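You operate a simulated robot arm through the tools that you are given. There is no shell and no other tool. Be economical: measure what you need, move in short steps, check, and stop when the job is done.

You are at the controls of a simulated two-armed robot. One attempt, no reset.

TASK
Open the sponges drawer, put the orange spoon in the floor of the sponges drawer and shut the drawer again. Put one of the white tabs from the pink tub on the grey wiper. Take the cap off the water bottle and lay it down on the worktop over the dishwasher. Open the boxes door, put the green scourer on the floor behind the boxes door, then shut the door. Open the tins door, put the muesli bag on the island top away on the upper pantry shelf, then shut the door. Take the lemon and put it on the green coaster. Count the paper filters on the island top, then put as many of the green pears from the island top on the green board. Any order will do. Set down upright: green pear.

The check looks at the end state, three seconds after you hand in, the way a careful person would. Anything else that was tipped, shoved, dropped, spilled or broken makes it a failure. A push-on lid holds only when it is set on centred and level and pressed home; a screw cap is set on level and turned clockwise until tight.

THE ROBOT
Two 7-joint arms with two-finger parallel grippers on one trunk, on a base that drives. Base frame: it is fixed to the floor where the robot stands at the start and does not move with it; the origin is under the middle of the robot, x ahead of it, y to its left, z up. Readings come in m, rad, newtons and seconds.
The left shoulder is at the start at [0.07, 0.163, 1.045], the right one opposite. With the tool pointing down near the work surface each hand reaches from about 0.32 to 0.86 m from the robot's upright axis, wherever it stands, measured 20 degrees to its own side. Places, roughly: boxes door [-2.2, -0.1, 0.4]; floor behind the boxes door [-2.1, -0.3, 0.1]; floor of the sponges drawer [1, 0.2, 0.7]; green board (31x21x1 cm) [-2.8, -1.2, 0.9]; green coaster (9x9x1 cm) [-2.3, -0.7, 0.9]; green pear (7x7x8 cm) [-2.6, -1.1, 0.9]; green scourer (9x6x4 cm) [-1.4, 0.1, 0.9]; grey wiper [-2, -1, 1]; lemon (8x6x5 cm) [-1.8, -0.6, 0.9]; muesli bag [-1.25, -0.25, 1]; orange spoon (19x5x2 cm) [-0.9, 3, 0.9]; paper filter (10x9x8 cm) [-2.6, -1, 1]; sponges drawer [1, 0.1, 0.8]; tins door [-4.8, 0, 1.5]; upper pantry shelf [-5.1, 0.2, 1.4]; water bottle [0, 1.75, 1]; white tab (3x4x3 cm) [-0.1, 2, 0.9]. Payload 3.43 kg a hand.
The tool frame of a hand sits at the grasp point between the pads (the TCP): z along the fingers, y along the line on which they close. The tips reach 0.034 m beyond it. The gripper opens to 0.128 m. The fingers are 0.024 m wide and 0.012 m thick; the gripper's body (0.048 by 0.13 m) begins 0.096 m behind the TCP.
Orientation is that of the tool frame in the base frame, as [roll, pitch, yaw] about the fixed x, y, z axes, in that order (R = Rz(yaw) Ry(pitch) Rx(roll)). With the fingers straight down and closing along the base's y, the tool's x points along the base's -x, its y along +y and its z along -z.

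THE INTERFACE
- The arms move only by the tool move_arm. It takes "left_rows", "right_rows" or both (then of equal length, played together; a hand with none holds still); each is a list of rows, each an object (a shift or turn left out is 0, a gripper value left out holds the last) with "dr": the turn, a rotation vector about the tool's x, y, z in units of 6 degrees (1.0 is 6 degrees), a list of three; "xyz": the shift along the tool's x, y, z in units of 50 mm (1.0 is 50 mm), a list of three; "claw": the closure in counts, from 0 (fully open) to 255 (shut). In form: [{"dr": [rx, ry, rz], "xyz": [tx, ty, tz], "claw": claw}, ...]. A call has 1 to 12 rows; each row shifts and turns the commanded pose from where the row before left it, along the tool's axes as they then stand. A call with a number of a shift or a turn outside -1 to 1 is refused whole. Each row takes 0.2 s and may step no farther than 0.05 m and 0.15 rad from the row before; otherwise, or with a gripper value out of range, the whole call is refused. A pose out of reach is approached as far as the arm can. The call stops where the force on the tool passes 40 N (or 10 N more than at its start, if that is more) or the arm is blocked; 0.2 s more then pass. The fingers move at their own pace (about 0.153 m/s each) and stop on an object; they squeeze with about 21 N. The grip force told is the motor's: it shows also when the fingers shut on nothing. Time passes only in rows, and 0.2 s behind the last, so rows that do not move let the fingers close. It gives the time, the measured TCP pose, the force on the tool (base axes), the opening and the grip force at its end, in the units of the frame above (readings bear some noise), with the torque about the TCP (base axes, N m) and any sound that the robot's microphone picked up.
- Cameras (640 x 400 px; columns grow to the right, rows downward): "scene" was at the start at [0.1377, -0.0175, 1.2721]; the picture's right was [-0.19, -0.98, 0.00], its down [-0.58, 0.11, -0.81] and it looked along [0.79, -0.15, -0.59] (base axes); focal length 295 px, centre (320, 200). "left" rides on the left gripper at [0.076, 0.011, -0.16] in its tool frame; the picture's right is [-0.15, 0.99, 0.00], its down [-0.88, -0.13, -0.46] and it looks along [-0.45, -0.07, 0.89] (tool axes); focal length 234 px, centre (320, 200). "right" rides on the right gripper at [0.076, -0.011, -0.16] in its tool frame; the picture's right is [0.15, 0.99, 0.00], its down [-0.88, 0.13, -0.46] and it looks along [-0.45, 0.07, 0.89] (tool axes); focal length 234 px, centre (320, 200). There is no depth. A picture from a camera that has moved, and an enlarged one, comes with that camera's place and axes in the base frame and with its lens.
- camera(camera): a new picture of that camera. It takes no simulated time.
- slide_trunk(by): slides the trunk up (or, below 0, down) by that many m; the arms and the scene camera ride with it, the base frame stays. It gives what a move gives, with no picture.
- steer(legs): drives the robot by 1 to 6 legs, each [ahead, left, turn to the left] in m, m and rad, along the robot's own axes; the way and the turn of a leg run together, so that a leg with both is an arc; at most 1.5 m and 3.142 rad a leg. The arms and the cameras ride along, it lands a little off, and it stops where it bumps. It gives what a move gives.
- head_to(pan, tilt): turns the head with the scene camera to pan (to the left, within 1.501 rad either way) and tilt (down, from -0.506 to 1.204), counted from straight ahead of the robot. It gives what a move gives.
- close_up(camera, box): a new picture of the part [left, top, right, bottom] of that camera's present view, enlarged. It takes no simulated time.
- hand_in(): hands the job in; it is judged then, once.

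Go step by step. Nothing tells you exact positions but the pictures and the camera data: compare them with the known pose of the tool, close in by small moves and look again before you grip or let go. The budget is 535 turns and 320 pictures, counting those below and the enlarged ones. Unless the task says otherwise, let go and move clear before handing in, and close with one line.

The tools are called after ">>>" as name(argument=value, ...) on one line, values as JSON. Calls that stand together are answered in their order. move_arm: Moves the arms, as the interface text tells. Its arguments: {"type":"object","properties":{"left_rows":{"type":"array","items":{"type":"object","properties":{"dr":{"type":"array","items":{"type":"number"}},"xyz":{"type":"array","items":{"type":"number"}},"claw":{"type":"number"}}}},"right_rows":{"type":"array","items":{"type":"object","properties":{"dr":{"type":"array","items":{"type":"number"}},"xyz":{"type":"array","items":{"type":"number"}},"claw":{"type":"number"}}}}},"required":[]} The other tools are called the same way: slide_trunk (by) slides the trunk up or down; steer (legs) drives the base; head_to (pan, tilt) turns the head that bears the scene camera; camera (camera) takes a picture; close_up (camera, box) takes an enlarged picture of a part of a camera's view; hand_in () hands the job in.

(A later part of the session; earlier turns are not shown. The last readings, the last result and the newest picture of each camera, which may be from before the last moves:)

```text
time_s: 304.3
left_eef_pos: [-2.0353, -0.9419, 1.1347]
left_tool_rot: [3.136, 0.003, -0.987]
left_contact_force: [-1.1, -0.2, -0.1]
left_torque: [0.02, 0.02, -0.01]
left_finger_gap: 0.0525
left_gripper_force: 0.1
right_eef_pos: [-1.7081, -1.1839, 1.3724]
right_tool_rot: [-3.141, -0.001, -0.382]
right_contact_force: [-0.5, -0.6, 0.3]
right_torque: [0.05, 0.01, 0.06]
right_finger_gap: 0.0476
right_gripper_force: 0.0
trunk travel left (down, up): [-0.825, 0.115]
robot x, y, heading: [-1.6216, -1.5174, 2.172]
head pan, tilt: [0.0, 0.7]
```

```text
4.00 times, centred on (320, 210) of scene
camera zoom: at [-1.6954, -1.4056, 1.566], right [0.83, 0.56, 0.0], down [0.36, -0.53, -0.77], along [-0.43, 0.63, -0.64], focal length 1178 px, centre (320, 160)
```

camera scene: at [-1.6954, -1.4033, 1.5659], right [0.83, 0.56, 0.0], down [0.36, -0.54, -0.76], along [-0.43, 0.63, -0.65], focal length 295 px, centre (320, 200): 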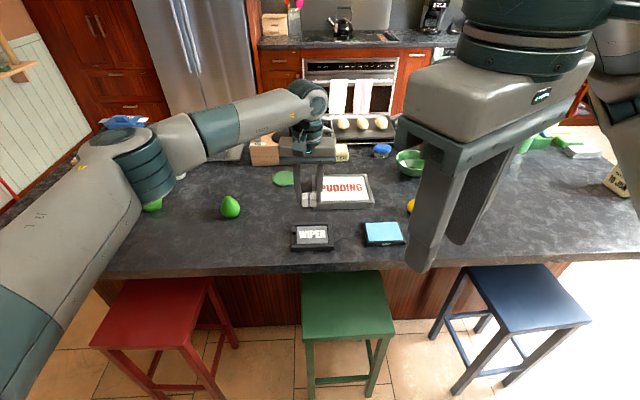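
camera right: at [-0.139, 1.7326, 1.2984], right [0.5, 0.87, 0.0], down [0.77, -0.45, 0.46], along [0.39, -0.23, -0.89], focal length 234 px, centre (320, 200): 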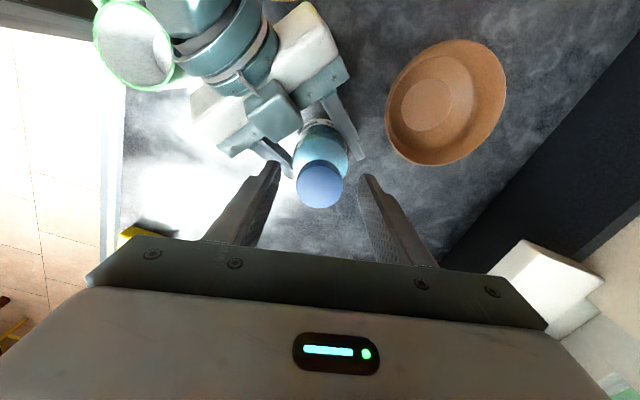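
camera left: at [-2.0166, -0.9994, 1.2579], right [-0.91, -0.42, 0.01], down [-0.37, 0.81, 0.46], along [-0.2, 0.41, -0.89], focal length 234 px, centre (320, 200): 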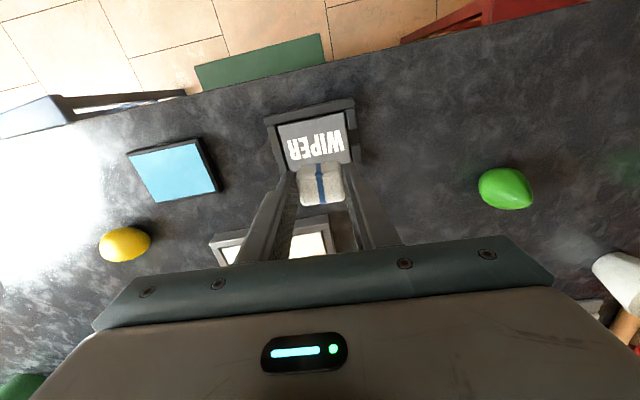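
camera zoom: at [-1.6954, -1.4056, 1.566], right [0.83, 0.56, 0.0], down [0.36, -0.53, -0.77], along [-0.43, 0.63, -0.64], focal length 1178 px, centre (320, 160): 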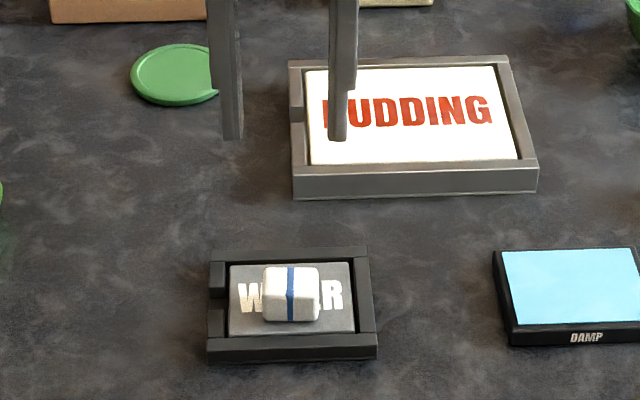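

The tab rests on the wiper. Next the lemon: drive slightly closer and rotate the right hand for a grasp across its short axis.

>>> steer(legs=[[0.18, 0, 0.02]])

>>> move_arm(right_rows=[{"dr": [0, 0, 1], "claw": 40}, {"dr": [0, 0, 1]}, {"dr": [0, 0, 1]}, {"dr": [0, 0, 1]}, {"dr": [0, 0, 1]}, {"dr": [0, 0, 1]}, {"dr": [0, 0, 1]}, {"dr": [0, 0, 1]}, {"dr": [0, 0, 1]}, {"dr": [0, 0, 1]}, {"dr": [0, 0, 1]}, {"dr": [0, 0, 1]}], left_rows=[{"xyz": [0.5, 0.5, -0.4]}, {"xyz": [0.5, 0.5, -0.4]}, {"xyz": [0.5, 0.5, -0.4]}, {"xyz": [0.5, 0.5, -0.4]}, {"xyz": [0.5, 0.5, -0.4]}, {}, {}, {}, {}, {}, {}, {}])

>>> move_arm(right_rows=[{"dr": [0, 0, 1]}, {"dr": [0, 0, 1]}, {"dr": [0, 0, 1]}, {"dr": [0, 0, 1]}, {"dr": [0, 0, 1]}, {"dr": [0, 0, 1]}, {"dr": [0, 0, 1]}, {"dr": [0, 0, 1]}])

>>> camera(camera="scene")

>>> camera(camera="right")

```text
time_s: 305.8
left_eef_pos: [-2.1505, -0.8026, 1.1381]
left_tool_rot: [3.139, 0.006, -0.963]
left_contact_force: [0.3, -0.1, 1.0]
left_torque: [0.07, -0.02, 0.01]
left_finger_gap: 0.0525
left_gripper_force: 0.1
right_eef_pos: [-1.8173, -1.04, 1.3727]
right_tool_rot: [-3.141, 0.003, -0.358]
right_contact_force: [0.5, 0.1, 0.1]
right_torque: [0.03, 0.03, -0.01]
right_finger_gap: 0.0476
right_gripper_force: 0.1
trunk travel left (down, up): [-0.825, 0.115]
robot x, y, heading: [-1.7259, -1.3669, 2.19]
head pan, tilt: [0.0, 0.7]
```

```text
time_s: 308.4
left_eef_pos: [-2.1862, -0.9751, 1.237]
left_tool_rot: [3.137, 0.002, -0.962]
left_contact_force: [-0.2, 0.2, 0.2]
left_torque: [0.01, 0.02, -0.02]
left_finger_gap: 0.0529
left_gripper_force: 0.1
right_eef_pos: [-1.8201, -1.0361, 1.3716]
right_tool_rot: [3.14, 0.001, -1.617]
right_contact_force: [0.6, 0.5, 0.4]
right_torque: [0.0, 0.05, -0.05]
right_finger_gap: 0.108
right_gripper_force: 0.0
trunk travel left (down, up): [-0.825, 0.115]
robot x, y, heading: [-1.727, -1.3649, 2.188]
head pan, tilt: [0.0, 0.7]
```

```text
time_s: 310.2
left_eef_pos: [-2.1866, -0.975, 1.2373]
left_tool_rot: [3.138, 0.004, -0.964]
left_contact_force: [0.4, 0.2, -0.4]
left_torque: [-0.01, 0.01, 0.01]
left_finger_gap: 0.053
left_gripper_force: 0.1
right_eef_pos: [-1.8205, -1.0374, 1.3717]
right_tool_rot: [3.141, 0.001, -2.453]
right_contact_force: [-0.9, -0.3, -0.6]
right_torque: [-0.01, -0.01, 0.0]
right_finger_gap: 0.1078
right_gripper_force: 0.1
trunk travel left (down, up): [-0.825, 0.115]
robot x, y, heading: [-1.7272, -1.3682, 2.189]
head pan, tilt: [0.0, 0.7]
```

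```text
190 pictures are left
camera scene: at [-1.8019, -1.2578, 1.566], right [0.82, 0.58, 0.0], down [0.37, -0.53, -0.76], along [-0.44, 0.62, -0.64], focal length 295 px, centre (320, 200)
```

scene: 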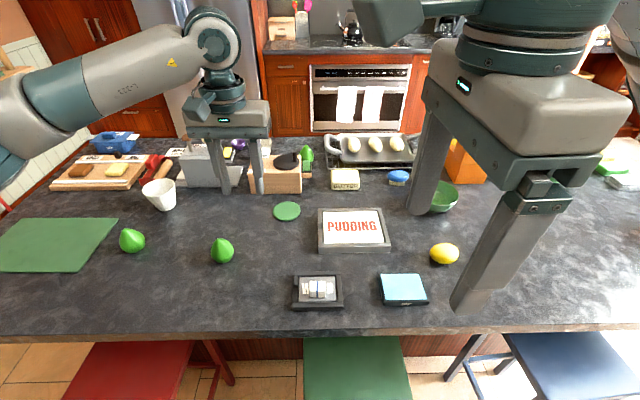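

```text
189 pictures are left
camera right: at [-1.8715, -1.0941, 1.5311], right [-0.74, 0.67, 0.0], down [0.6, 0.66, 0.46], along [0.31, 0.34, -0.89], focal length 234 px, centre (320, 200)
```

right: 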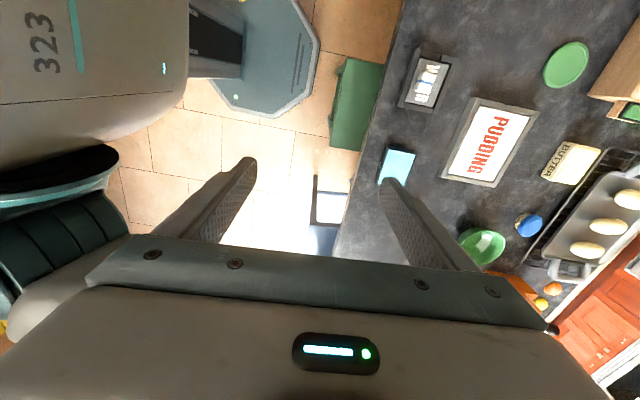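

Lemon at (-1.825, -0.643). Move the right hand above it.

>>> move_arm(right_rows=[{"xyz": [-0.548, 0.682, 0.45]}, {"xyz": [-0.548, 0.682, 0.45]}, {"xyz": [-0.548, 0.682, 0.45]}, {"xyz": [-0.548, 0.682, 0.45]}, {"xyz": [-0.548, 0.682, 0.45]}, {"xyz": [-0.548, 0.682, 0.45]}, {"xyz": [-0.548, 0.682, 0.45]}, {"xyz": [-0.548, 0.682, 0.45]}, {"xyz": [-0.548, 0.682, 0.45]}])

>>> camera(camera="right")

>>> camera(camera="scene")

```text
time_s: 312.2
left_eef_pos: [-2.1863, -0.9736, 1.2363]
left_tool_rot: [3.138, 0.001, -0.962]
left_contact_force: [-0.3, -0.3, 0.8]
left_torque: [-0.02, -0.04, -0.02]
left_finger_gap: 0.0528
left_gripper_force: 0.0
right_eef_pos: [-1.8221, -0.6393, 1.1668]
right_tool_rot: [3.141, 0.0, -2.452]
right_contact_force: [0.2, 0.5, -0.3]
right_torque: [-0.05, 0.0, -0.01]
right_finger_gap: 0.1079
right_gripper_force: 0.1
trunk travel left (down, up): [-0.825, 0.115]
robot x, y, heading: [-1.7244, -1.3663, 2.187]
head pan, tilt: [0.0, 0.7]
```

```text
188 pictures are left
camera right: at [-1.8736, -0.6952, 1.3261], right [-0.74, 0.67, 0.0], down [0.6, 0.66, 0.46], along [0.31, 0.34, -0.89], focal length 234 px, centre (320, 200)
```

right: 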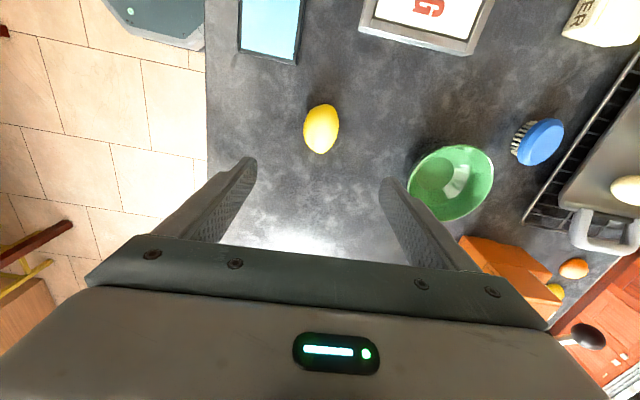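

```text
187 pictures are left
camera scene: at [-1.8024, -1.2562, 1.5658], right [0.82, 0.58, 0.0], down [0.37, -0.53, -0.76], along [-0.44, 0.62, -0.65], focal length 295 px, centre (320, 200)
```

scene: 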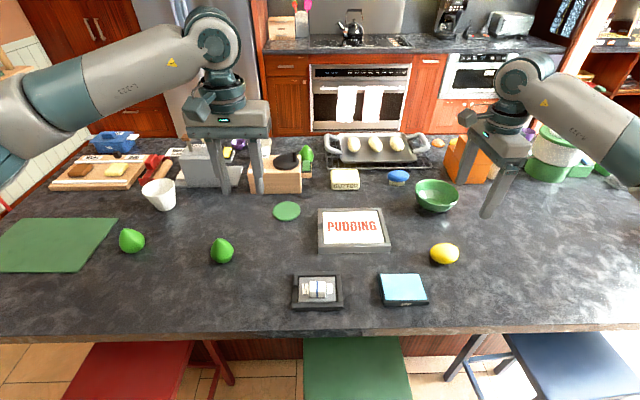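

Lemon is centred below. Descend around it and close.

>>> move_arm(right_rows=[{"xyz": [0.15, 0, 0.9], "claw": 76}, {"xyz": [0, 0, 0.95]}, {"xyz": [0, 0, 0.95]}, {"xyz": [0, 0, 0.95]}, {"xyz": [0, 0, 0.35]}])

>>> camera(camera="right")

```text
time_s: 313.4
left_eef_pos: [-2.1848, -0.975, 1.2374]
left_tool_rot: [3.138, 0.003, -0.962]
left_contact_force: [-0.4, -0.5, -0.1]
left_torque: [0.02, -0.02, 0.01]
left_finger_gap: 0.0527
left_gripper_force: 0.1
right_eef_pos: [-1.8311, -0.6476, 0.9644]
right_tool_rot: [3.14, 0.0, -2.453]
right_contact_force: [0.1, 0.1, -0.7]
right_torque: [0.03, -0.02, 0.02]
right_finger_gap: 0.09
right_gripper_force: 0.0
trunk travel left (down, up): [-0.825, 0.115]
robot x, y, heading: [-1.7222, -1.3651, 2.19]
head pan, tilt: [0.0, 0.7]
```

```text
186 pictures are left
camera right: at [-1.8822, -0.7039, 1.1237], right [-0.74, 0.67, 0.0], down [0.6, 0.66, 0.46], along [0.3, 0.34, -0.89], focal length 234 px, centre (320, 200)
```

right: 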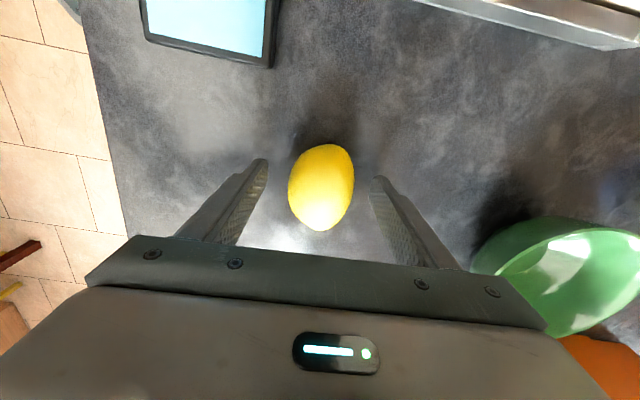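

Centered. Close and lift.

>>> move_arm(right_rows=[{"claw": 255}, {}, {}, {"xyz": [0, 0, -0.5]}, {"xyz": [0, 0, -0.9]}, {"xyz": [0, 0, -0.9]}])

>>> camera(camera="right")

```text
time_s: 314.8
left_eef_pos: [-2.1848, -0.9754, 1.237]
left_tool_rot: [3.138, 0.005, -0.962]
left_contact_force: [-0.1, -0.6, 0.4]
left_torque: [0.02, 0.0, 0.0]
left_finger_gap: 0.0527
left_gripper_force: 0.0
right_eef_pos: [-1.8292, -0.6533, 1.0793]
right_tool_rot: [-3.141, 0.0, -2.452]
right_contact_force: [0.3, -0.9, -1.2]
right_torque: [0.01, 0.02, 0.0]
right_finger_gap: 0.0546
right_gripper_force: 21.1
trunk travel left (down, up): [-0.825, 0.115]
robot x, y, heading: [-1.7239, -1.3653, 2.186]
head pan, tilt: [0.0, 0.7]
```

```text
185 pictures are left
camera right: at [-1.8813, -0.7093, 1.2388], right [-0.74, 0.67, 0.0], down [0.6, 0.66, 0.46], along [0.31, 0.34, -0.89], focal length 234 px, centre (320, 200)
```

right: 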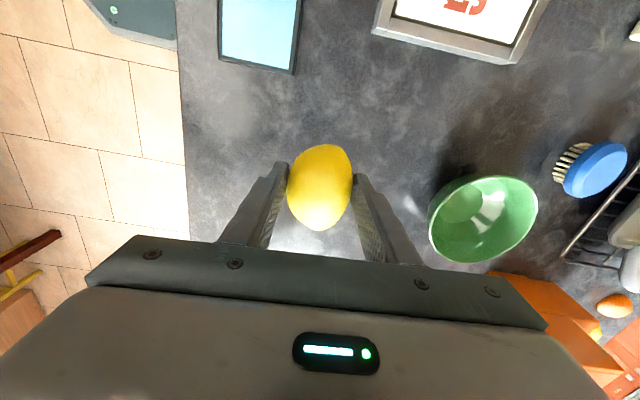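

Lemon is held. Strafe left a bit so the coaster is well in reach, then move the lemon above it.

>>> move_arm(right_rows=[{"xyz": [0, -0.5, -0.8]}, {"xyz": [0, -0.5, -0.8]}])

>>> steer(legs=[[0, 0.2, 0]])

>>> camera(camera="scene")

```text
time_s: 315.4
left_eef_pos: [-2.1849, -0.9772, 1.2383]
left_tool_rot: [3.137, 0.006, -0.962]
left_contact_force: [0.8, 0.5, -0.4]
left_torque: [0.02, 0.02, 0.03]
left_finger_gap: 0.053
left_gripper_force: 0.0
right_eef_pos: [-1.7961, -0.6906, 1.1578]
right_tool_rot: [3.141, 0.003, -2.452]
right_contact_force: [0.2, -0.6, -1.2]
right_torque: [0.0, 0.0, 0.05]
right_finger_gap: 0.055
right_gripper_force: 21.0
trunk travel left (down, up): [-0.825, 0.115]
robot x, y, heading: [-1.7287, -1.3669, 2.186]
head pan, tilt: [0.0, 0.7]
```

```text
time_s: 317.0
left_eef_pos: [-2.3448, -1.0867, 1.238]
left_tool_rot: [3.136, 0.005, -0.963]
left_contact_force: [0.4, 0.2, 0.3]
left_torque: [0.01, 0.02, 0.0]
left_finger_gap: 0.0525
left_gripper_force: 0.1
right_eef_pos: [-1.9565, -0.8026, 1.1536]
right_tool_rot: [-3.141, -0.002, -2.455]
right_contact_force: [-0.1, 0.0, -0.9]
right_torque: [-0.06, 0.05, 0.01]
right_finger_gap: 0.0547
right_gripper_force: 20.5
trunk travel left (down, up): [-0.825, 0.115]
robot x, y, heading: [-1.8873, -1.4821, 2.188]
head pan, tilt: [0.0, 0.7]
```

```text
184 pictures are left
camera scene: at [-1.9612, -1.3705, 1.5659], right [0.82, 0.58, 0.0], down [0.37, -0.53, -0.76], along [-0.44, 0.62, -0.64], focal length 295 px, centre (320, 200)
```

scene: 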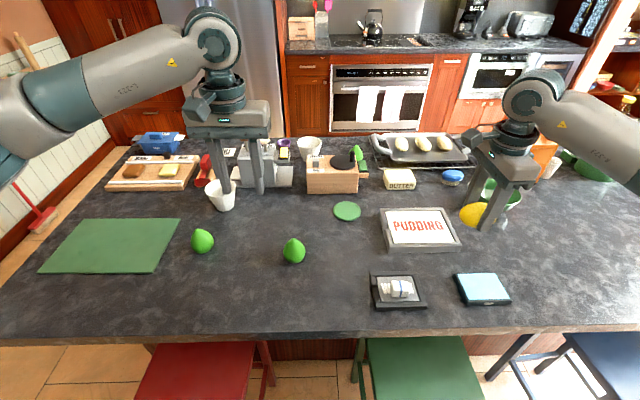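

Move the lemon over the coaster.

>>> move_arm(right_rows=[{"xyz": [0.567, 0.647, 0]}, {"xyz": [0.567, 0.647, 0]}, {"xyz": [0.567, 0.647, 0]}, {"xyz": [0.567, 0.647, 0]}, {"xyz": [0.567, 0.647, 0]}, {"xyz": [0.567, 0.647, 0]}, {"xyz": [0.567, 0.647, 0]}, {"xyz": [0.567, 0.647, 0]}])

>>> camera(camera="right")

>>> camera(camera="scene")

```text
time_s: 318.8
left_eef_pos: [-2.3496, -1.0916, 1.2377]
left_tool_rot: [3.14, 0.004, -0.965]
left_contact_force: [0.1, -0.4, 0.6]
left_torque: [0.06, -0.02, 0.03]
left_finger_gap: 0.0527
left_gripper_force: 0.1
right_eef_pos: [-2.2844, -0.7556, 1.1582]
right_tool_rot: [3.138, 0.005, -2.448]
right_contact_force: [-2.3, -1.3, -0.8]
right_torque: [0.15, -0.18, 0.02]
right_finger_gap: 0.0549
right_gripper_force: 21.4
right hand out of reach, approached as far as the arm can: row 8
trunk travel left (down, up): [-0.825, 0.115]
robot x, y, heading: [-1.8877, -1.482, 2.187]
head pan, tilt: [0.0, 0.7]
```

```text
183 pictures are left
camera right: at [-2.3371, -0.8124, 1.3172], right [-0.74, 0.67, 0.0], down [0.59, 0.66, 0.46], along [0.31, 0.34, -0.89], focal length 234 px, centre (320, 200)
```

right: 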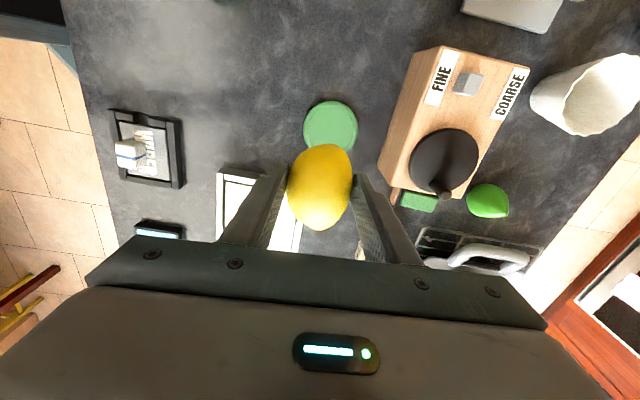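

```text
182 pictures are left
camera scene: at [-1.9681, -1.3761, 1.566], right [0.82, 0.58, 0.0], down [0.37, -0.52, -0.76], along [-0.44, 0.63, -0.64], focal length 295 px, centre (320, 200)
```

scene: 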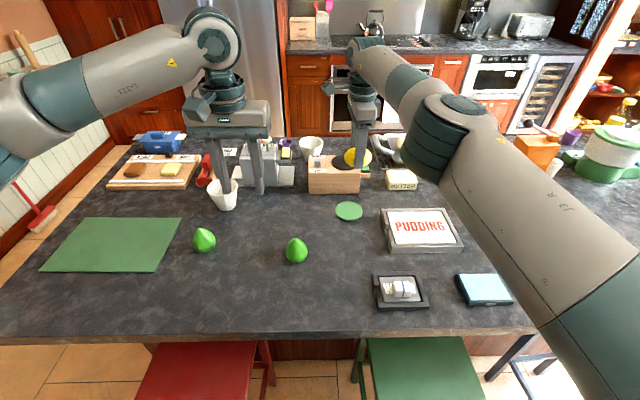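

Slightly short of reach; lower the trunk and nudge forward 3 cm.

>>> slide_trunk(by=-0.1)

>>> steer(legs=[[0.03, 0.02, 0]])

>>> camera(camera="right")

```text
time_s: 320.1
left_eef_pos: [-2.3457, -1.0892, 1.1377]
left_tool_rot: [3.138, 0.003, -0.964]
left_contact_force: [0.4, 0.6, 0.5]
left_torque: [0.01, 0.03, 0.0]
left_finger_gap: 0.0527
left_gripper_force: 0.1
right_eef_pos: [-2.2786, -0.751, 1.0575]
right_tool_rot: [3.141, 0.001, -2.456]
right_contact_force: [0.0, 0.0, -1.0]
right_torque: [0.01, 0.03, 0.0]
right_finger_gap: 0.0549
right_gripper_force: 20.9
trunk travel left (down, up): [-0.725, 0.215]
robot x, y, heading: [-1.8878, -1.4777, 2.19]
head pan, tilt: [0.0, 0.7]
```

```text
time_s: 321.0
left_eef_pos: [-2.3748, -1.0778, 1.1395]
left_tool_rot: [3.135, 0.007, -0.968]
left_contact_force: [0.8, 0.2, 1.2]
left_torque: [0.01, 0.05, 0.01]
left_finger_gap: 0.0528
left_gripper_force: 0.1
right_eef_pos: [-2.3088, -0.7393, 1.0598]
right_tool_rot: [3.136, -0.002, -2.455]
right_contact_force: [0.6, -0.3, -1.0]
right_torque: [0.02, 0.04, 0.02]
right_finger_gap: 0.055
right_gripper_force: 21.3
trunk travel left (down, up): [-0.725, 0.215]
robot x, y, heading: [-1.9173, -1.4713, 2.184]
head pan, tilt: [0.0, 0.7]
```

```text
181 pictures are left
camera right: at [-2.3597, -0.7963, 1.2201], right [-0.74, 0.67, 0.0], down [0.6, 0.66, 0.46], along [0.3, 0.34, -0.89], focal length 234 px, centre (320, 200)
```

right: 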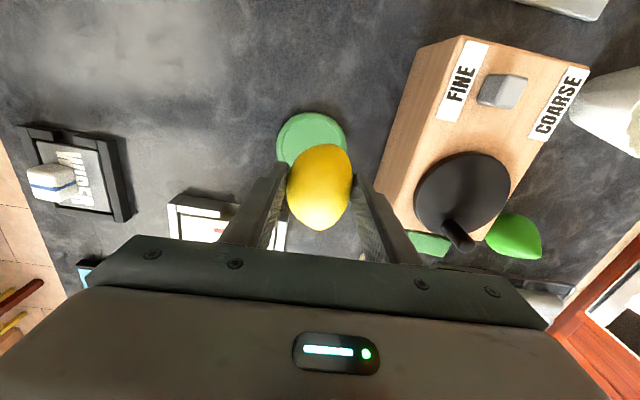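

Small correction and lower onto the coaster.

>>> move_arm(right_rows=[{"xyz": [0.04, -0.18, 0.7]}, {"xyz": [0, 0, 0.7]}])

>>> camera(camera="right")

>>> close_up(camera="scene", box=[280, 130, 420, 250])

```text
time_s: 321.6
left_eef_pos: [-2.3787, -1.0762, 1.1378]
left_tool_rot: [3.138, 0.002, -0.967]
left_contact_force: [0.2, -0.3, -0.5]
left_torque: [0.04, 0.02, 0.0]
left_finger_gap: 0.0528
left_gripper_force: 0.0
right_eef_pos: [-2.3071, -0.7473, 0.9904]
right_tool_rot: [3.14, 0.0, -2.456]
right_contact_force: [-0.7, 0.2, -0.8]
right_torque: [0.0, -0.02, -0.01]
right_finger_gap: 0.0548
right_gripper_force: 21.1
trunk travel left (down, up): [-0.725, 0.215]
robot x, y, heading: [-1.923, -1.47, 2.186]
head pan, tilt: [0.0, 0.7]
```

```text
180 pictures are left
camera right: at [-2.3592, -0.8025, 1.1494], right [-0.74, 0.67, 0.0], down [0.6, 0.66, 0.46], along [0.31, 0.34, -0.89], focal length 234 px, centre (320, 200)
```

right: 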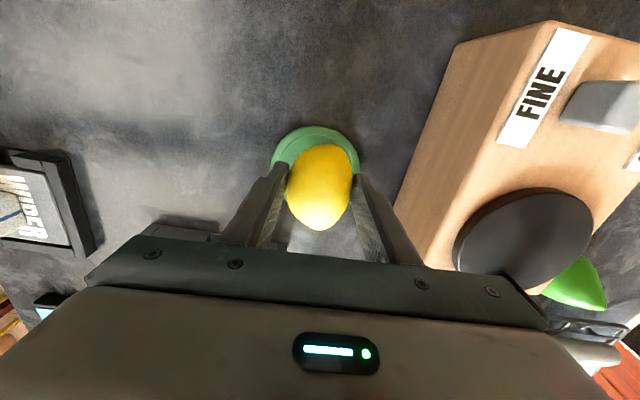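

```text
3.33 times, centred on (350, 190) of scene
camera zoom: at [-1.9965, -1.3605, 1.4661], right [0.82, 0.58, 0.0], down [0.37, -0.53, -0.76], along [-0.44, 0.62, -0.64], focal length 982 px, centre (220, 233)
```

zoom: 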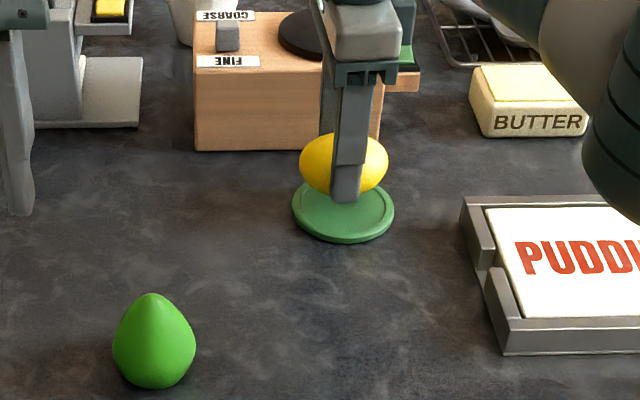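

Well centred. Lower to contact and release.

>>> move_arm(right_rows=[{"xyz": [0, 0, 0.2]}, {"xyz": [0, 0, 0.08]}, {"xyz": [0, 0, 0.06]}])

```text
time_s: 322.4
left_eef_pos: [-2.378, -1.0767, 1.1376]
left_tool_rot: [3.137, 0.005, -0.967]
left_contact_force: [-0.1, -0.2, -0.4]
left_torque: [0.0, 0.01, -0.02]
left_finger_gap: 0.0526
left_gripper_force: 0.1
right_eef_pos: [-2.3069, -0.7458, 0.974]
right_tool_rot: [3.139, 0.001, -2.456]
right_contact_force: [-0.1, 0.6, 8.4]
right_torque: [0.03, -0.03, -0.02]
right_finger_gap: 0.0547
right_gripper_force: 20.0
trunk travel left (down, up): [-0.725, 0.215]
robot x, y, heading: [-1.9207, -1.4687, 2.182]
head pan, tilt: [0.0, 0.7]
```

>>> move_arm(right_rows=[{"claw": 130}, {}, {}, {"xyz": [0, 0, -0.4]}, {"xyz": [0, 0, -0.9]}, {"xyz": [0, 0, -0.9]}])

>>> close_up(camera="scene", box=[280, 130, 420, 250])

```text
time_s: 323.8
left_eef_pos: [-2.3791, -1.0767, 1.1376]
left_tool_rot: [3.138, 0.006, -0.965]
left_contact_force: [0.2, -0.6, 0.0]
left_torque: [0.02, 0.01, -0.01]
left_finger_gap: 0.0527
left_gripper_force: 0.2
right_eef_pos: [-2.3065, -0.745, 1.0833]
right_tool_rot: [3.141, 0.002, -2.456]
right_contact_force: [0.3, 0.0, 0.9]
right_torque: [0.01, -0.04, -0.01]
right_finger_gap: 0.0629
right_gripper_force: 0.0
trunk travel left (down, up): [-0.725, 0.215]
robot x, y, heading: [-1.9193, -1.4693, 2.186]
head pan, tilt: [0.0, 0.7]
```

```text
3.33 times, centred on (350, 190) of scene
camera zoom: at [-1.9968, -1.3618, 1.466], right [0.82, 0.58, 0.0], down [0.37, -0.53, -0.77], along [-0.44, 0.63, -0.64], focal length 982 px, centre (220, 233)
```

zoom: 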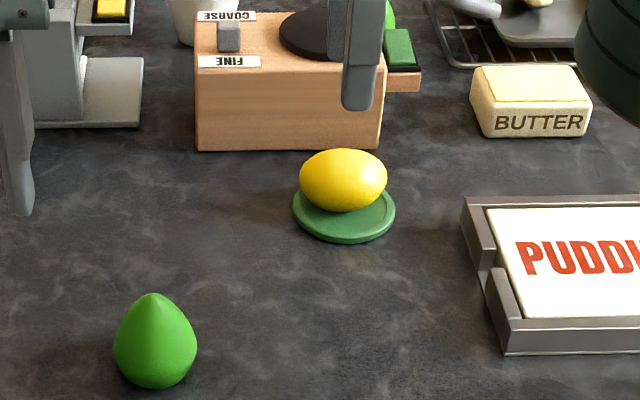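

Lemon sits on the coaster. Now pear A at (-2.314, -0.992): withdraw the right hand and bring the left over the pear with fingers opened.

>>> move_arm(left_rows=[{"claw": 40}, {"xyz": [-0.22, -0.68, 0]}, {"xyz": [-0.22, -0.68, 0]}, {"xyz": [-0.22, -0.68, 0]}, {}, {}], right_rows=[{"xyz": [-0.3, -0.6, -0.6]}, {"xyz": [-0.5, -0.7, -0.3]}, {"xyz": [-0.5, -0.7, -0.3]}, {"xyz": [-0.5, -0.7, -0.3]}, {"xyz": [-0.5, -0.7, 0]}, {"xyz": [-0.5, -0.7, 0]}])

>>> camera(camera="left")

>>> camera(camera="scene")

```text
time_s: 325.2
left_eef_pos: [-2.3109, -0.9922, 1.1344]
left_tool_rot: [3.136, 0.006, -0.968]
left_contact_force: [0.0, 0.7, 0.5]
left_torque: [0.0, 0.05, 0.03]
left_finger_gap: 0.1079
left_gripper_force: 0.1
right_eef_pos: [-2.0645, -0.8181, 1.1529]
right_tool_rot: [3.139, 0.001, -2.455]
right_contact_force: [0.6, 0.1, 0.9]
right_torque: [0.0, 0.04, -0.02]
right_finger_gap: 0.0627
right_gripper_force: 0.1
trunk travel left (down, up): [-0.725, 0.215]
robot x, y, heading: [-1.9195, -1.4681, 2.185]
head pan, tilt: [0.0, 0.7]
```

```text
177 pictures are left
camera left: at [-2.2759, -1.0597, 1.2972], right [-0.9, -0.44, 0.01], down [-0.39, 0.8, 0.46], along [-0.21, 0.41, -0.89], focal length 234 px, centre (320, 200)
```

left: 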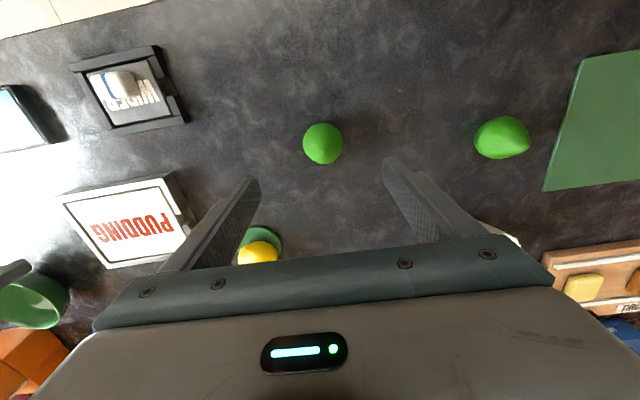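

```text
176 pictures are left
camera scene: at [-1.994, -1.3601, 1.4661], right [0.82, 0.58, 0.0], down [0.37, -0.53, -0.77], along [-0.44, 0.62, -0.64], focal length 295 px, centre (320, 200)
```

scene: 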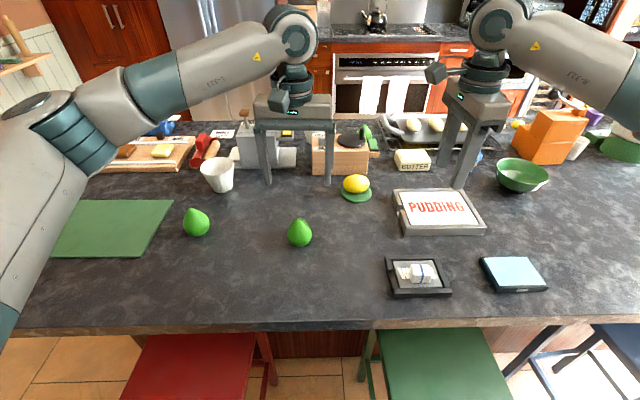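

Pear A centred; descend and grip.

>>> move_arm(left_rows=[{"xyz": [-0.15, 0.07, 0.85]}, {"xyz": [0, 0, 0.85]}, {"xyz": [0, 0, 0.85]}, {"xyz": [0, 0, 0.75]}])

>>> camera(camera="left")

```text
time_s: 326.2
left_eef_pos: [-2.3206, -0.9828, 0.9731]
left_tool_rot: [3.138, 0.005, -0.965]
left_contact_force: [-0.3, 1.1, 0.2]
left_torque: [-0.02, 0.0, -0.02]
left_finger_gap: 0.108
left_gripper_force: 0.0
right_eef_pos: [-2.0673, -0.8176, 1.154]
right_tool_rot: [-3.141, 0.001, -2.456]
right_contact_force: [0.3, 0.8, 0.0]
right_torque: [0.01, -0.03, -0.03]
right_finger_gap: 0.0627
right_gripper_force: 0.1
trunk travel left (down, up): [-0.725, 0.215]
robot x, y, heading: [-1.9183, -1.4704, 2.187]
head pan, tilt: [0.0, 0.7]
```

```text
175 pictures are left
camera left: at [-2.2853, -1.0512, 1.1341], right [-0.9, -0.44, 0.0], down [-0.39, 0.8, 0.46], along [-0.21, 0.41, -0.89], focal length 234 px, centre (320, 200)
```

left: 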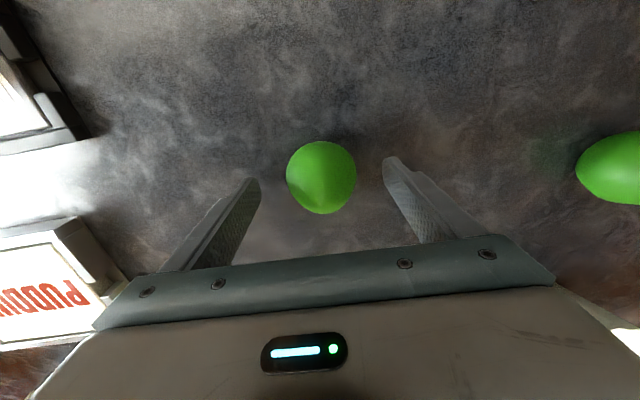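

>>> move_arm(left_rows=[{"xyz": [0, 0, 0.06], "claw": 255}, {}, {}, {}, {"xyz": [0, 0, -0.4]}, {"xyz": [0, 0, -0.9]}, {"xyz": [0, 0, -0.9]}])

>>> camera(camera="left")

```text
time_s: 327.8
left_eef_pos: [-2.3204, -0.9858, 1.0773]
left_tool_rot: [3.138, 0.002, -0.967]
left_contact_force: [0.5, 0.8, -2.1]
left_torque: [0.0, -0.01, 0.0]
left_finger_gap: 0.0608
left_gripper_force: 20.8
right_eef_pos: [-2.0683, -0.8173, 1.1544]
right_tool_rot: [-3.142, 0.001, -2.455]
right_contact_force: [-1.0, 0.3, 0.2]
right_torque: [-0.05, -0.01, 0.01]
right_finger_gap: 0.0627
right_gripper_force: 0.1
trunk travel left (down, up): [-0.725, 0.215]
robot x, y, heading: [-1.9181, -1.4695, 2.187]
head pan, tilt: [0.0, 0.7]
```

```text
174 pictures are left
camera left: at [-2.2853, -1.0549, 1.2374], right [-0.9, -0.44, 0.0], down [-0.39, 0.8, 0.46], along [-0.21, 0.41, -0.89], focal length 234 px, centre (320, 200)
```

left: 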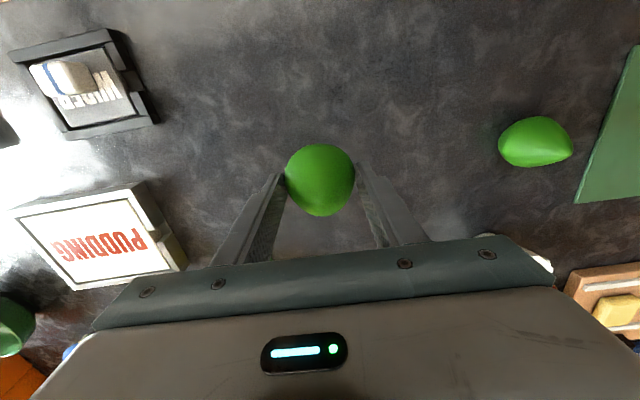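

Pear held. Raise a little and strafe left toward the board.

>>> move_arm(left_rows=[{"xyz": [0.3, 0, -0.9]}])

>>> steer(legs=[[0, 0.5, 0]])

>>> camera(camera="scene")

>>> camera(camera="left")

```text
time_s: 328.2
left_eef_pos: [-2.3116, -0.9975, 1.1225]
left_tool_rot: [3.136, 0.005, -0.968]
left_contact_force: [0.7, -0.2, -1.4]
left_torque: [0.03, 0.04, -0.01]
left_finger_gap: 0.0608
left_gripper_force: 21.1
right_eef_pos: [-2.0663, -0.819, 1.1538]
right_tool_rot: [3.14, -0.001, -2.455]
right_contact_force: [-0.4, 0.2, 0.2]
right_torque: [0.03, 0.04, -0.02]
right_finger_gap: 0.0628
right_gripper_force: 0.1
trunk travel left (down, up): [-0.725, 0.215]
robot x, y, heading: [-1.9188, -1.4697, 2.184]
head pan, tilt: [0.0, 0.7]
```

```text
time_s: 331.1
left_eef_pos: [-2.7225, -1.2836, 1.122]
left_tool_rot: [3.138, 0.004, -0.971]
left_contact_force: [0.9, 0.1, -1.8]
left_torque: [0.02, -0.01, -0.03]
left_finger_gap: 0.0611
left_gripper_force: 20.6
right_eef_pos: [-2.4742, -1.1066, 1.1534]
right_tool_rot: [-3.141, 0.0, -2.463]
right_contact_force: [0.0, 0.2, -0.6]
right_torque: [-0.02, 0.0, 0.01]
right_finger_gap: 0.0628
right_gripper_force: 0.1
trunk travel left (down, up): [-0.725, 0.215]
robot x, y, heading: [-2.3324, -1.7575, 2.183]
head pan, tilt: [0.0, 0.7]
```

```text
173 pictures are left
camera scene: at [-2.4073, -1.6486, 1.4659], right [0.82, 0.57, 0.0], down [0.37, -0.53, -0.76], along [-0.44, 0.63, -0.64], focal length 295 px, centre (320, 200)
```

scene: 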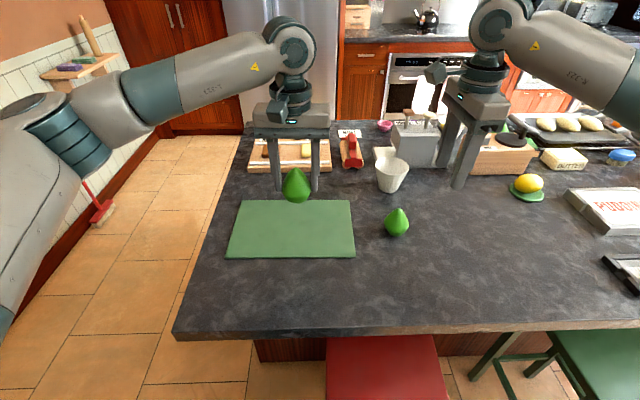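

```text
172 pictures are left
camera left: at [-2.6869, -1.3518, 1.2829], right [-0.9, -0.44, 0.0], down [-0.39, 0.8, 0.46], along [-0.2, 0.41, -0.89], focal length 234 px, centre (320, 200)
```

left: 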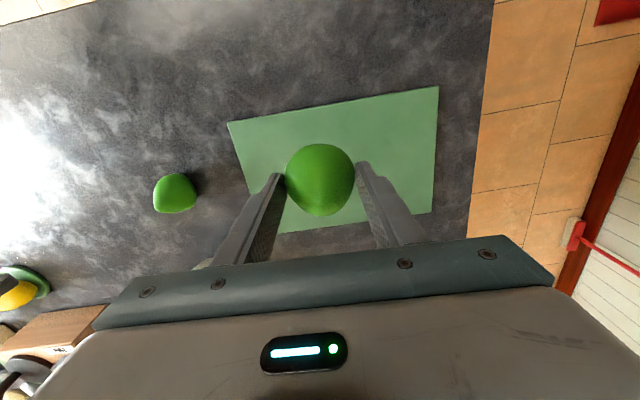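

Board spans p −3.12…−2.83. Place this pear in its left half: move and lower.

>>> move_arm(left_rows=[{"xyz": [-0.34, 0.59, 0]}, {"xyz": [-0.34, 0.59, 0]}, {"xyz": [-0.34, 0.59, 0]}, {"xyz": [0, 0, 0.9]}, {"xyz": [0, 0, 0.9]}, {"xyz": [0, 0, 0.8]}])

>>> camera(camera="scene")

>>> move_arm(left_rows=[{"xyz": [0, 0, 0.08]}, {"xyz": [0, 0, 0.06]}])

```text
time_s: 332.6
left_eef_pos: [-2.8254, -1.2931, 0.9885]
left_tool_rot: [3.139, 0.004, -0.971]
left_contact_force: [-1.1, 0.1, -1.1]
left_torque: [0.0, 0.01, -0.02]
left_finger_gap: 0.061
left_gripper_force: 21.1
right_eef_pos: [-2.4765, -1.1056, 1.1531]
right_tool_rot: [-3.14, 0.002, -2.463]
right_contact_force: [0.1, 1.0, -0.3]
right_torque: [0.01, -0.01, -0.03]
right_finger_gap: 0.0627
right_gripper_force: 0.1
trunk travel left (down, up): [-0.725, 0.215]
robot x, y, heading: [-2.3322, -1.7606, 2.181]
head pan, tilt: [0.0, 0.7]
```

```text
171 pictures are left
camera scene: at [-2.4085, -1.6487, 1.466], right [0.82, 0.57, 0.0], down [0.37, -0.53, -0.76], along [-0.44, 0.63, -0.64], focal length 295 px, centre (320, 200)
```

scene: 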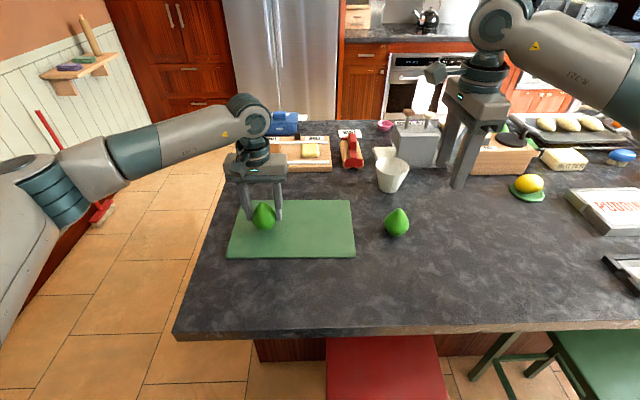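

```text
time_s: 333.1
left_eef_pos: [-2.8253, -1.2914, 0.9847]
left_tool_rot: [3.138, 0.002, -0.972]
left_contact_force: [0.1, 0.7, -2.0]
left_torque: [0.0, -0.02, -0.01]
left_finger_gap: 0.0608
left_gripper_force: 21.0
right_eef_pos: [-2.4762, -1.1054, 1.1535]
right_tool_rot: [-3.141, 0.0, -2.462]
right_contact_force: [-0.1, -1.0, -0.3]
right_torque: [-0.01, 0.01, 0.04]
right_finger_gap: 0.0629
right_gripper_force: 0.2
trunk travel left (down, up): [-0.725, 0.215]
robot x, y, heading: [-2.3327, -1.7616, 2.183]
head pan, tilt: [0.0, 0.7]
```

>>> move_arm(left_rows=[{"xyz": [0, 0, 0.06]}, {"xyz": [0, 0, 0.06]}])

```text
time_s: 333.8
left_eef_pos: [-2.8248, -1.2914, 0.9783]
left_tool_rot: [3.138, 0.004, -0.972]
left_contact_force: [0.1, 0.1, -1.8]
left_torque: [0.0, -0.04, 0.0]
left_finger_gap: 0.061
left_gripper_force: 21.1
right_eef_pos: [-2.4766, -1.106, 1.1525]
right_tool_rot: [3.141, 0.001, -2.463]
right_contact_force: [-0.1, 0.5, 0.2]
right_torque: [0.02, -0.01, 0.05]
right_finger_gap: 0.0627
right_gripper_force: 0.1
trunk travel left (down, up): [-0.725, 0.215]
robot x, y, heading: [-2.3336, -1.7586, 2.179]
head pan, tilt: [0.0, 0.7]
```

>>> move_arm(left_rows=[{"xyz": [0, 0, 0.05]}, {"xyz": [0, 0, 0.05]}])

>>> close_up(camera="scene", box=[200, 140, 380, 270])

```text
time_s: 334.4
left_eef_pos: [-2.824, -1.2918, 0.977]
left_tool_rot: [3.136, 0.011, -0.972]
left_contact_force: [-5.7, 0.9, 19.0]
left_torque: [-0.12, 0.15, -0.01]
left_finger_gap: 0.0609
left_gripper_force: 20.9
right_eef_pos: [-2.4759, -1.1075, 1.1553]
right_tool_rot: [3.14, 0.0, -2.461]
right_contact_force: [0.5, -0.9, 0.3]
right_torque: [0.0, 0.0, 0.02]
right_finger_gap: 0.0624
right_gripper_force: 0.1
trunk travel left (down, up): [-0.725, 0.215]
robot x, y, heading: [-2.3298, -1.7608, 2.18]
head pan, tilt: [0.0, 0.7]
```

```text
3.08 times, centred on (290, 205) of scene
camera zoom: at [-2.4068, -1.6508, 1.4666], right [0.82, 0.57, 0.0], down [0.37, -0.53, -0.77], along [-0.44, 0.63, -0.64], focal length 906 px, centre (412, 185)
```

zoom: 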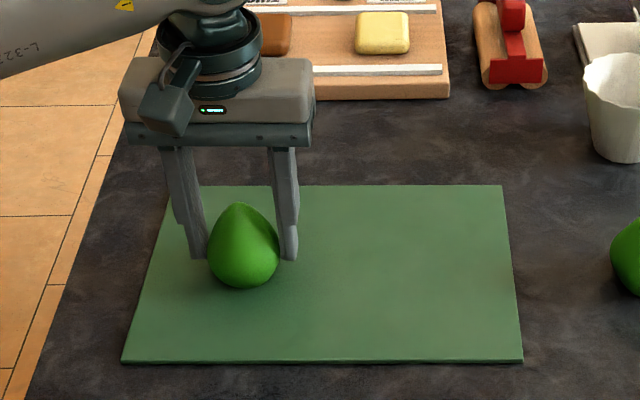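

Contact on the board. Back off 2 mm, release and rise.

>>> move_arm(left_rows=[{"xyz": [0, 0, -0.04]}, {"claw": 90}, {}, {}, {"xyz": [0, 0, -0.5]}, {"xyz": [0, 0, -0.9]}, {"xyz": [0, 0, -0.9]}, {"xyz": [0, 0, -0.7]}])

>>> close_up(camera="scene", box=[200, 110, 440, 280])

```text
time_s: 336.1
left_eef_pos: [-2.8254, -1.292, 1.1277]
left_tool_rot: [3.139, 0.003, -0.973]
left_contact_force: [0.7, 0.2, -0.8]
left_torque: [0.02, 0.02, -0.01]
left_finger_gap: 0.0827
left_gripper_force: 0.1
right_eef_pos: [-2.4749, -1.1077, 1.1522]
right_tool_rot: [3.138, 0.0, -2.462]
right_contact_force: [-0.8, 0.3, 0.1]
right_torque: [0.01, 0.04, -0.02]
right_finger_gap: 0.0626
right_gripper_force: 0.1
trunk travel left (down, up): [-0.725, 0.215]
robot x, y, heading: [-2.3313, -1.7584, 2.176]
head pan, tilt: [0.0, 0.7]
```

```text
2.35 times, centred on (320, 195) of scene
camera zoom: at [-2.4069, -1.6495, 1.466], right [0.82, 0.57, 0.0], down [0.37, -0.53, -0.77], along [-0.44, 0.63, -0.64], focal length 693 px, centre (320, 212)
```

zoom: 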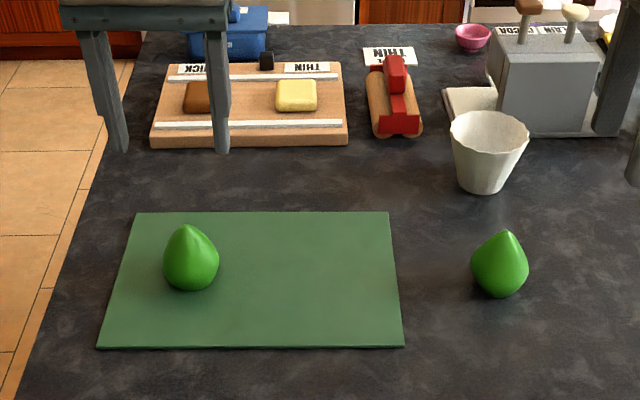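

Pear A stands upright on the board. Use the right hand for the second pear at (-2.552, -1.116); withdraw the left first.

>>> move_arm(left_rows=[{"xyz": [0.8, 0.3, -0.4]}, {"xyz": [0.8, 0.3, -0.4]}, {"xyz": [0.8, 0.3, -0.4]}, {"xyz": [0.8, 0.3, 0]}], right_rows=[{"claw": 40}, {"xyz": [0.65, 0.42, 0]}, {"xyz": [0.65, 0.42, 0]}, {}])

>>> camera(camera="right")

```text
time_s: 337.1
left_eef_pos: [-2.7795, -1.4579, 1.1869]
left_tool_rot: [3.139, 0.007, -0.973]
left_contact_force: [-0.4, -0.7, -0.1]
left_torque: [0.02, 0.05, 0.0]
left_finger_gap: 0.0826
left_gripper_force: 0.1
right_eef_pos: [-2.5506, -1.1143, 1.1532]
right_tool_rot: [3.138, 0.0, -2.461]
right_contact_force: [0.4, -0.9, 0.6]
right_torque: [0.02, 0.03, 0.04]
right_finger_gap: 0.1078
right_gripper_force: 0.1
trunk travel left (down, up): [-0.725, 0.215]
robot x, y, heading: [-2.3324, -1.7603, 2.178]
head pan, tilt: [0.0, 0.7]
```

```text
168 pictures are left
camera right: at [-2.6025, -1.1708, 1.3128], right [-0.74, 0.68, 0.0], down [0.6, 0.65, 0.46], along [0.31, 0.34, -0.89], focal length 234 px, centre (320, 200)
```

right: 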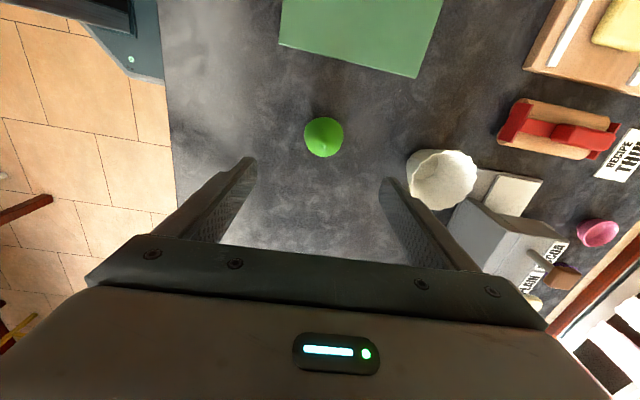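

Aligned; filter is clear of the finger. Descend and grip.

>>> move_arm(right_rows=[{"xyz": [-0.06, 0.12, 0.9]}, {"xyz": [0, 0, 0.9]}, {"xyz": [0, 0, 0.9]}, {"xyz": [0, 0, 0.93]}])

>>> camera(camera="right")

```text
time_s: 338.1
left_eef_pos: [-2.7814, -1.4547, 1.1852]
left_tool_rot: [3.137, 0.004, -0.971]
left_contact_force: [0.3, 0.4, 0.5]
left_torque: [-0.02, 0.0, 0.01]
left_finger_gap: 0.0829
left_gripper_force: 0.0
right_eef_pos: [-2.5499, -1.1089, 0.9676]
right_tool_rot: [3.14, 0.0, -2.463]
right_contact_force: [0.2, 0.2, -0.5]
right_torque: [-0.01, 0.01, 0.0]
right_finger_gap: 0.1079
right_gripper_force: 0.1
trunk travel left (down, up): [-0.725, 0.215]
robot x, y, heading: [-2.332, -1.7584, 2.173]
head pan, tilt: [0.0, 0.7]
```

```text
167 pictures are left
camera right: at [-2.6023, -1.1647, 1.1271], right [-0.74, 0.68, 0.0], down [0.6, 0.65, 0.46], along [0.31, 0.34, -0.89], focal length 234 px, centre (320, 200)
```

right: 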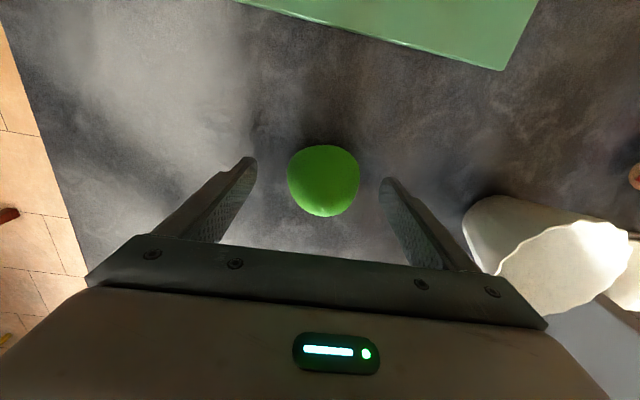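

>>> move_arm(right_rows=[{"claw": 255}, {}, {}, {}, {"xyz": [0, 0, -0.4]}, {"xyz": [0, 0, -0.9]}, {"xyz": [0, 0, -0.9]}])

>>> camera(camera="scene")

```text
time_s: 339.8
left_eef_pos: [-2.7811, -1.4557, 1.1857]
left_tool_rot: [3.138, 0.002, -0.972]
left_contact_force: [-0.3, 0.6, -0.4]
left_torque: [0.02, -0.02, 0.0]
left_finger_gap: 0.0828
left_gripper_force: 0.2
right_eef_pos: [-2.5535, -1.1054, 1.0793]
right_tool_rot: [3.138, 0.002, -2.463]
right_contact_force: [1.0, -0.1, -1.5]
right_torque: [0.03, 0.02, 0.01]
right_finger_gap: 0.0604
right_gripper_force: 21.3
trunk travel left (down, up): [-0.725, 0.215]
robot x, y, heading: [-2.331, -1.7578, 2.179]
head pan, tilt: [0.0, 0.7]
```

```text
166 pictures are left
camera scene: at [-2.4078, -1.6497, 1.4659], right [0.82, 0.57, 0.0], down [0.37, -0.53, -0.76], along [-0.44, 0.63, -0.64], focal length 295 px, centre (320, 200)
```

scene: 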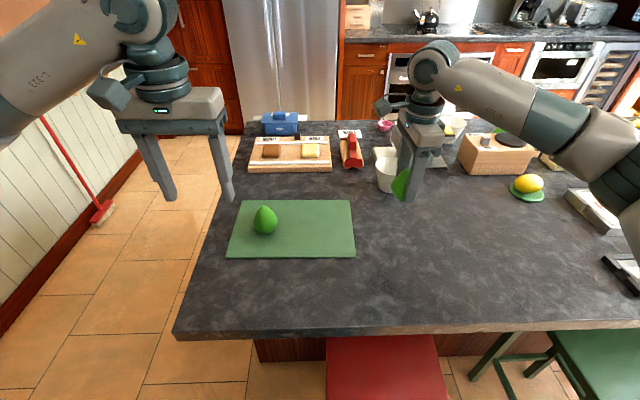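

Carry it to the board's right half and lower.

>>> move_arm(right_rows=[{"xyz": [0.9, 0.04, 0]}, {"xyz": [0.9, 0.04, 0]}, {"xyz": [0.9, 0.04, 0]}, {"xyz": [0.9, 0.04, 0]}, {"xyz": [0, 0, 0.9]}, {"xyz": [0, 0, 0.9]}])

>>> close_up(camera="scene", box=[200, 110, 440, 280])

>>> move_arm(right_rows=[{"xyz": [0, 0, 0.08]}, {"xyz": [0, 0, 0.05]}])

```text
time_s: 341.1
left_eef_pos: [-2.7815, -1.4541, 1.1857]
left_tool_rot: [3.136, 0.005, -0.972]
left_contact_force: [0.7, -0.2, 0.0]
left_torque: [-0.02, -0.01, 0.0]
left_finger_gap: 0.0828
left_gripper_force: 0.0
right_eef_pos: [-2.6996, -1.2122, 0.9861]
right_tool_rot: [3.14, 0.0, -2.462]
right_contact_force: [0.8, 0.1, -1.5]
right_torque: [-0.01, -0.01, 0.0]
right_finger_gap: 0.0604
right_gripper_force: 21.1
trunk travel left (down, up): [-0.725, 0.215]
robot x, y, heading: [-2.3261, -1.7621, 2.179]
head pan, tilt: [0.0, 0.7]
```

```text
2.35 times, centred on (320, 195) of scene
camera zoom: at [-2.4081, -1.6482, 1.466], right [0.82, 0.57, 0.0], down [0.37, -0.53, -0.76], along [-0.44, 0.63, -0.64], focal length 693 px, centre (320, 212)
```

zoom: 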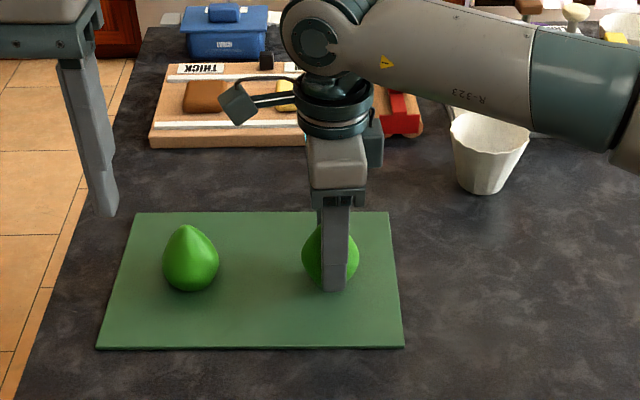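

```text
time_s: 341.8
left_eef_pos: [-2.7822, -1.4548, 1.1862]
left_tool_rot: [3.138, 0.004, -0.973]
left_contact_force: [-1.1, -0.9, 0.3]
left_torque: [-0.03, 0.01, -0.02]
left_finger_gap: 0.0829
left_gripper_force: 0.1
right_eef_pos: [-2.6998, -1.2147, 0.9825]
right_tool_rot: [-3.141, -0.001, -2.461]
right_contact_force: [0.5, 0.9, -1.8]
right_torque: [0.03, 0.0, 0.01]
right_finger_gap: 0.0603
right_gripper_force: 21.5
trunk travel left (down, up): [-0.725, 0.215]
robot x, y, heading: [-2.3307, -1.7574, 2.182]
head pan, tilt: [0.0, 0.7]
```

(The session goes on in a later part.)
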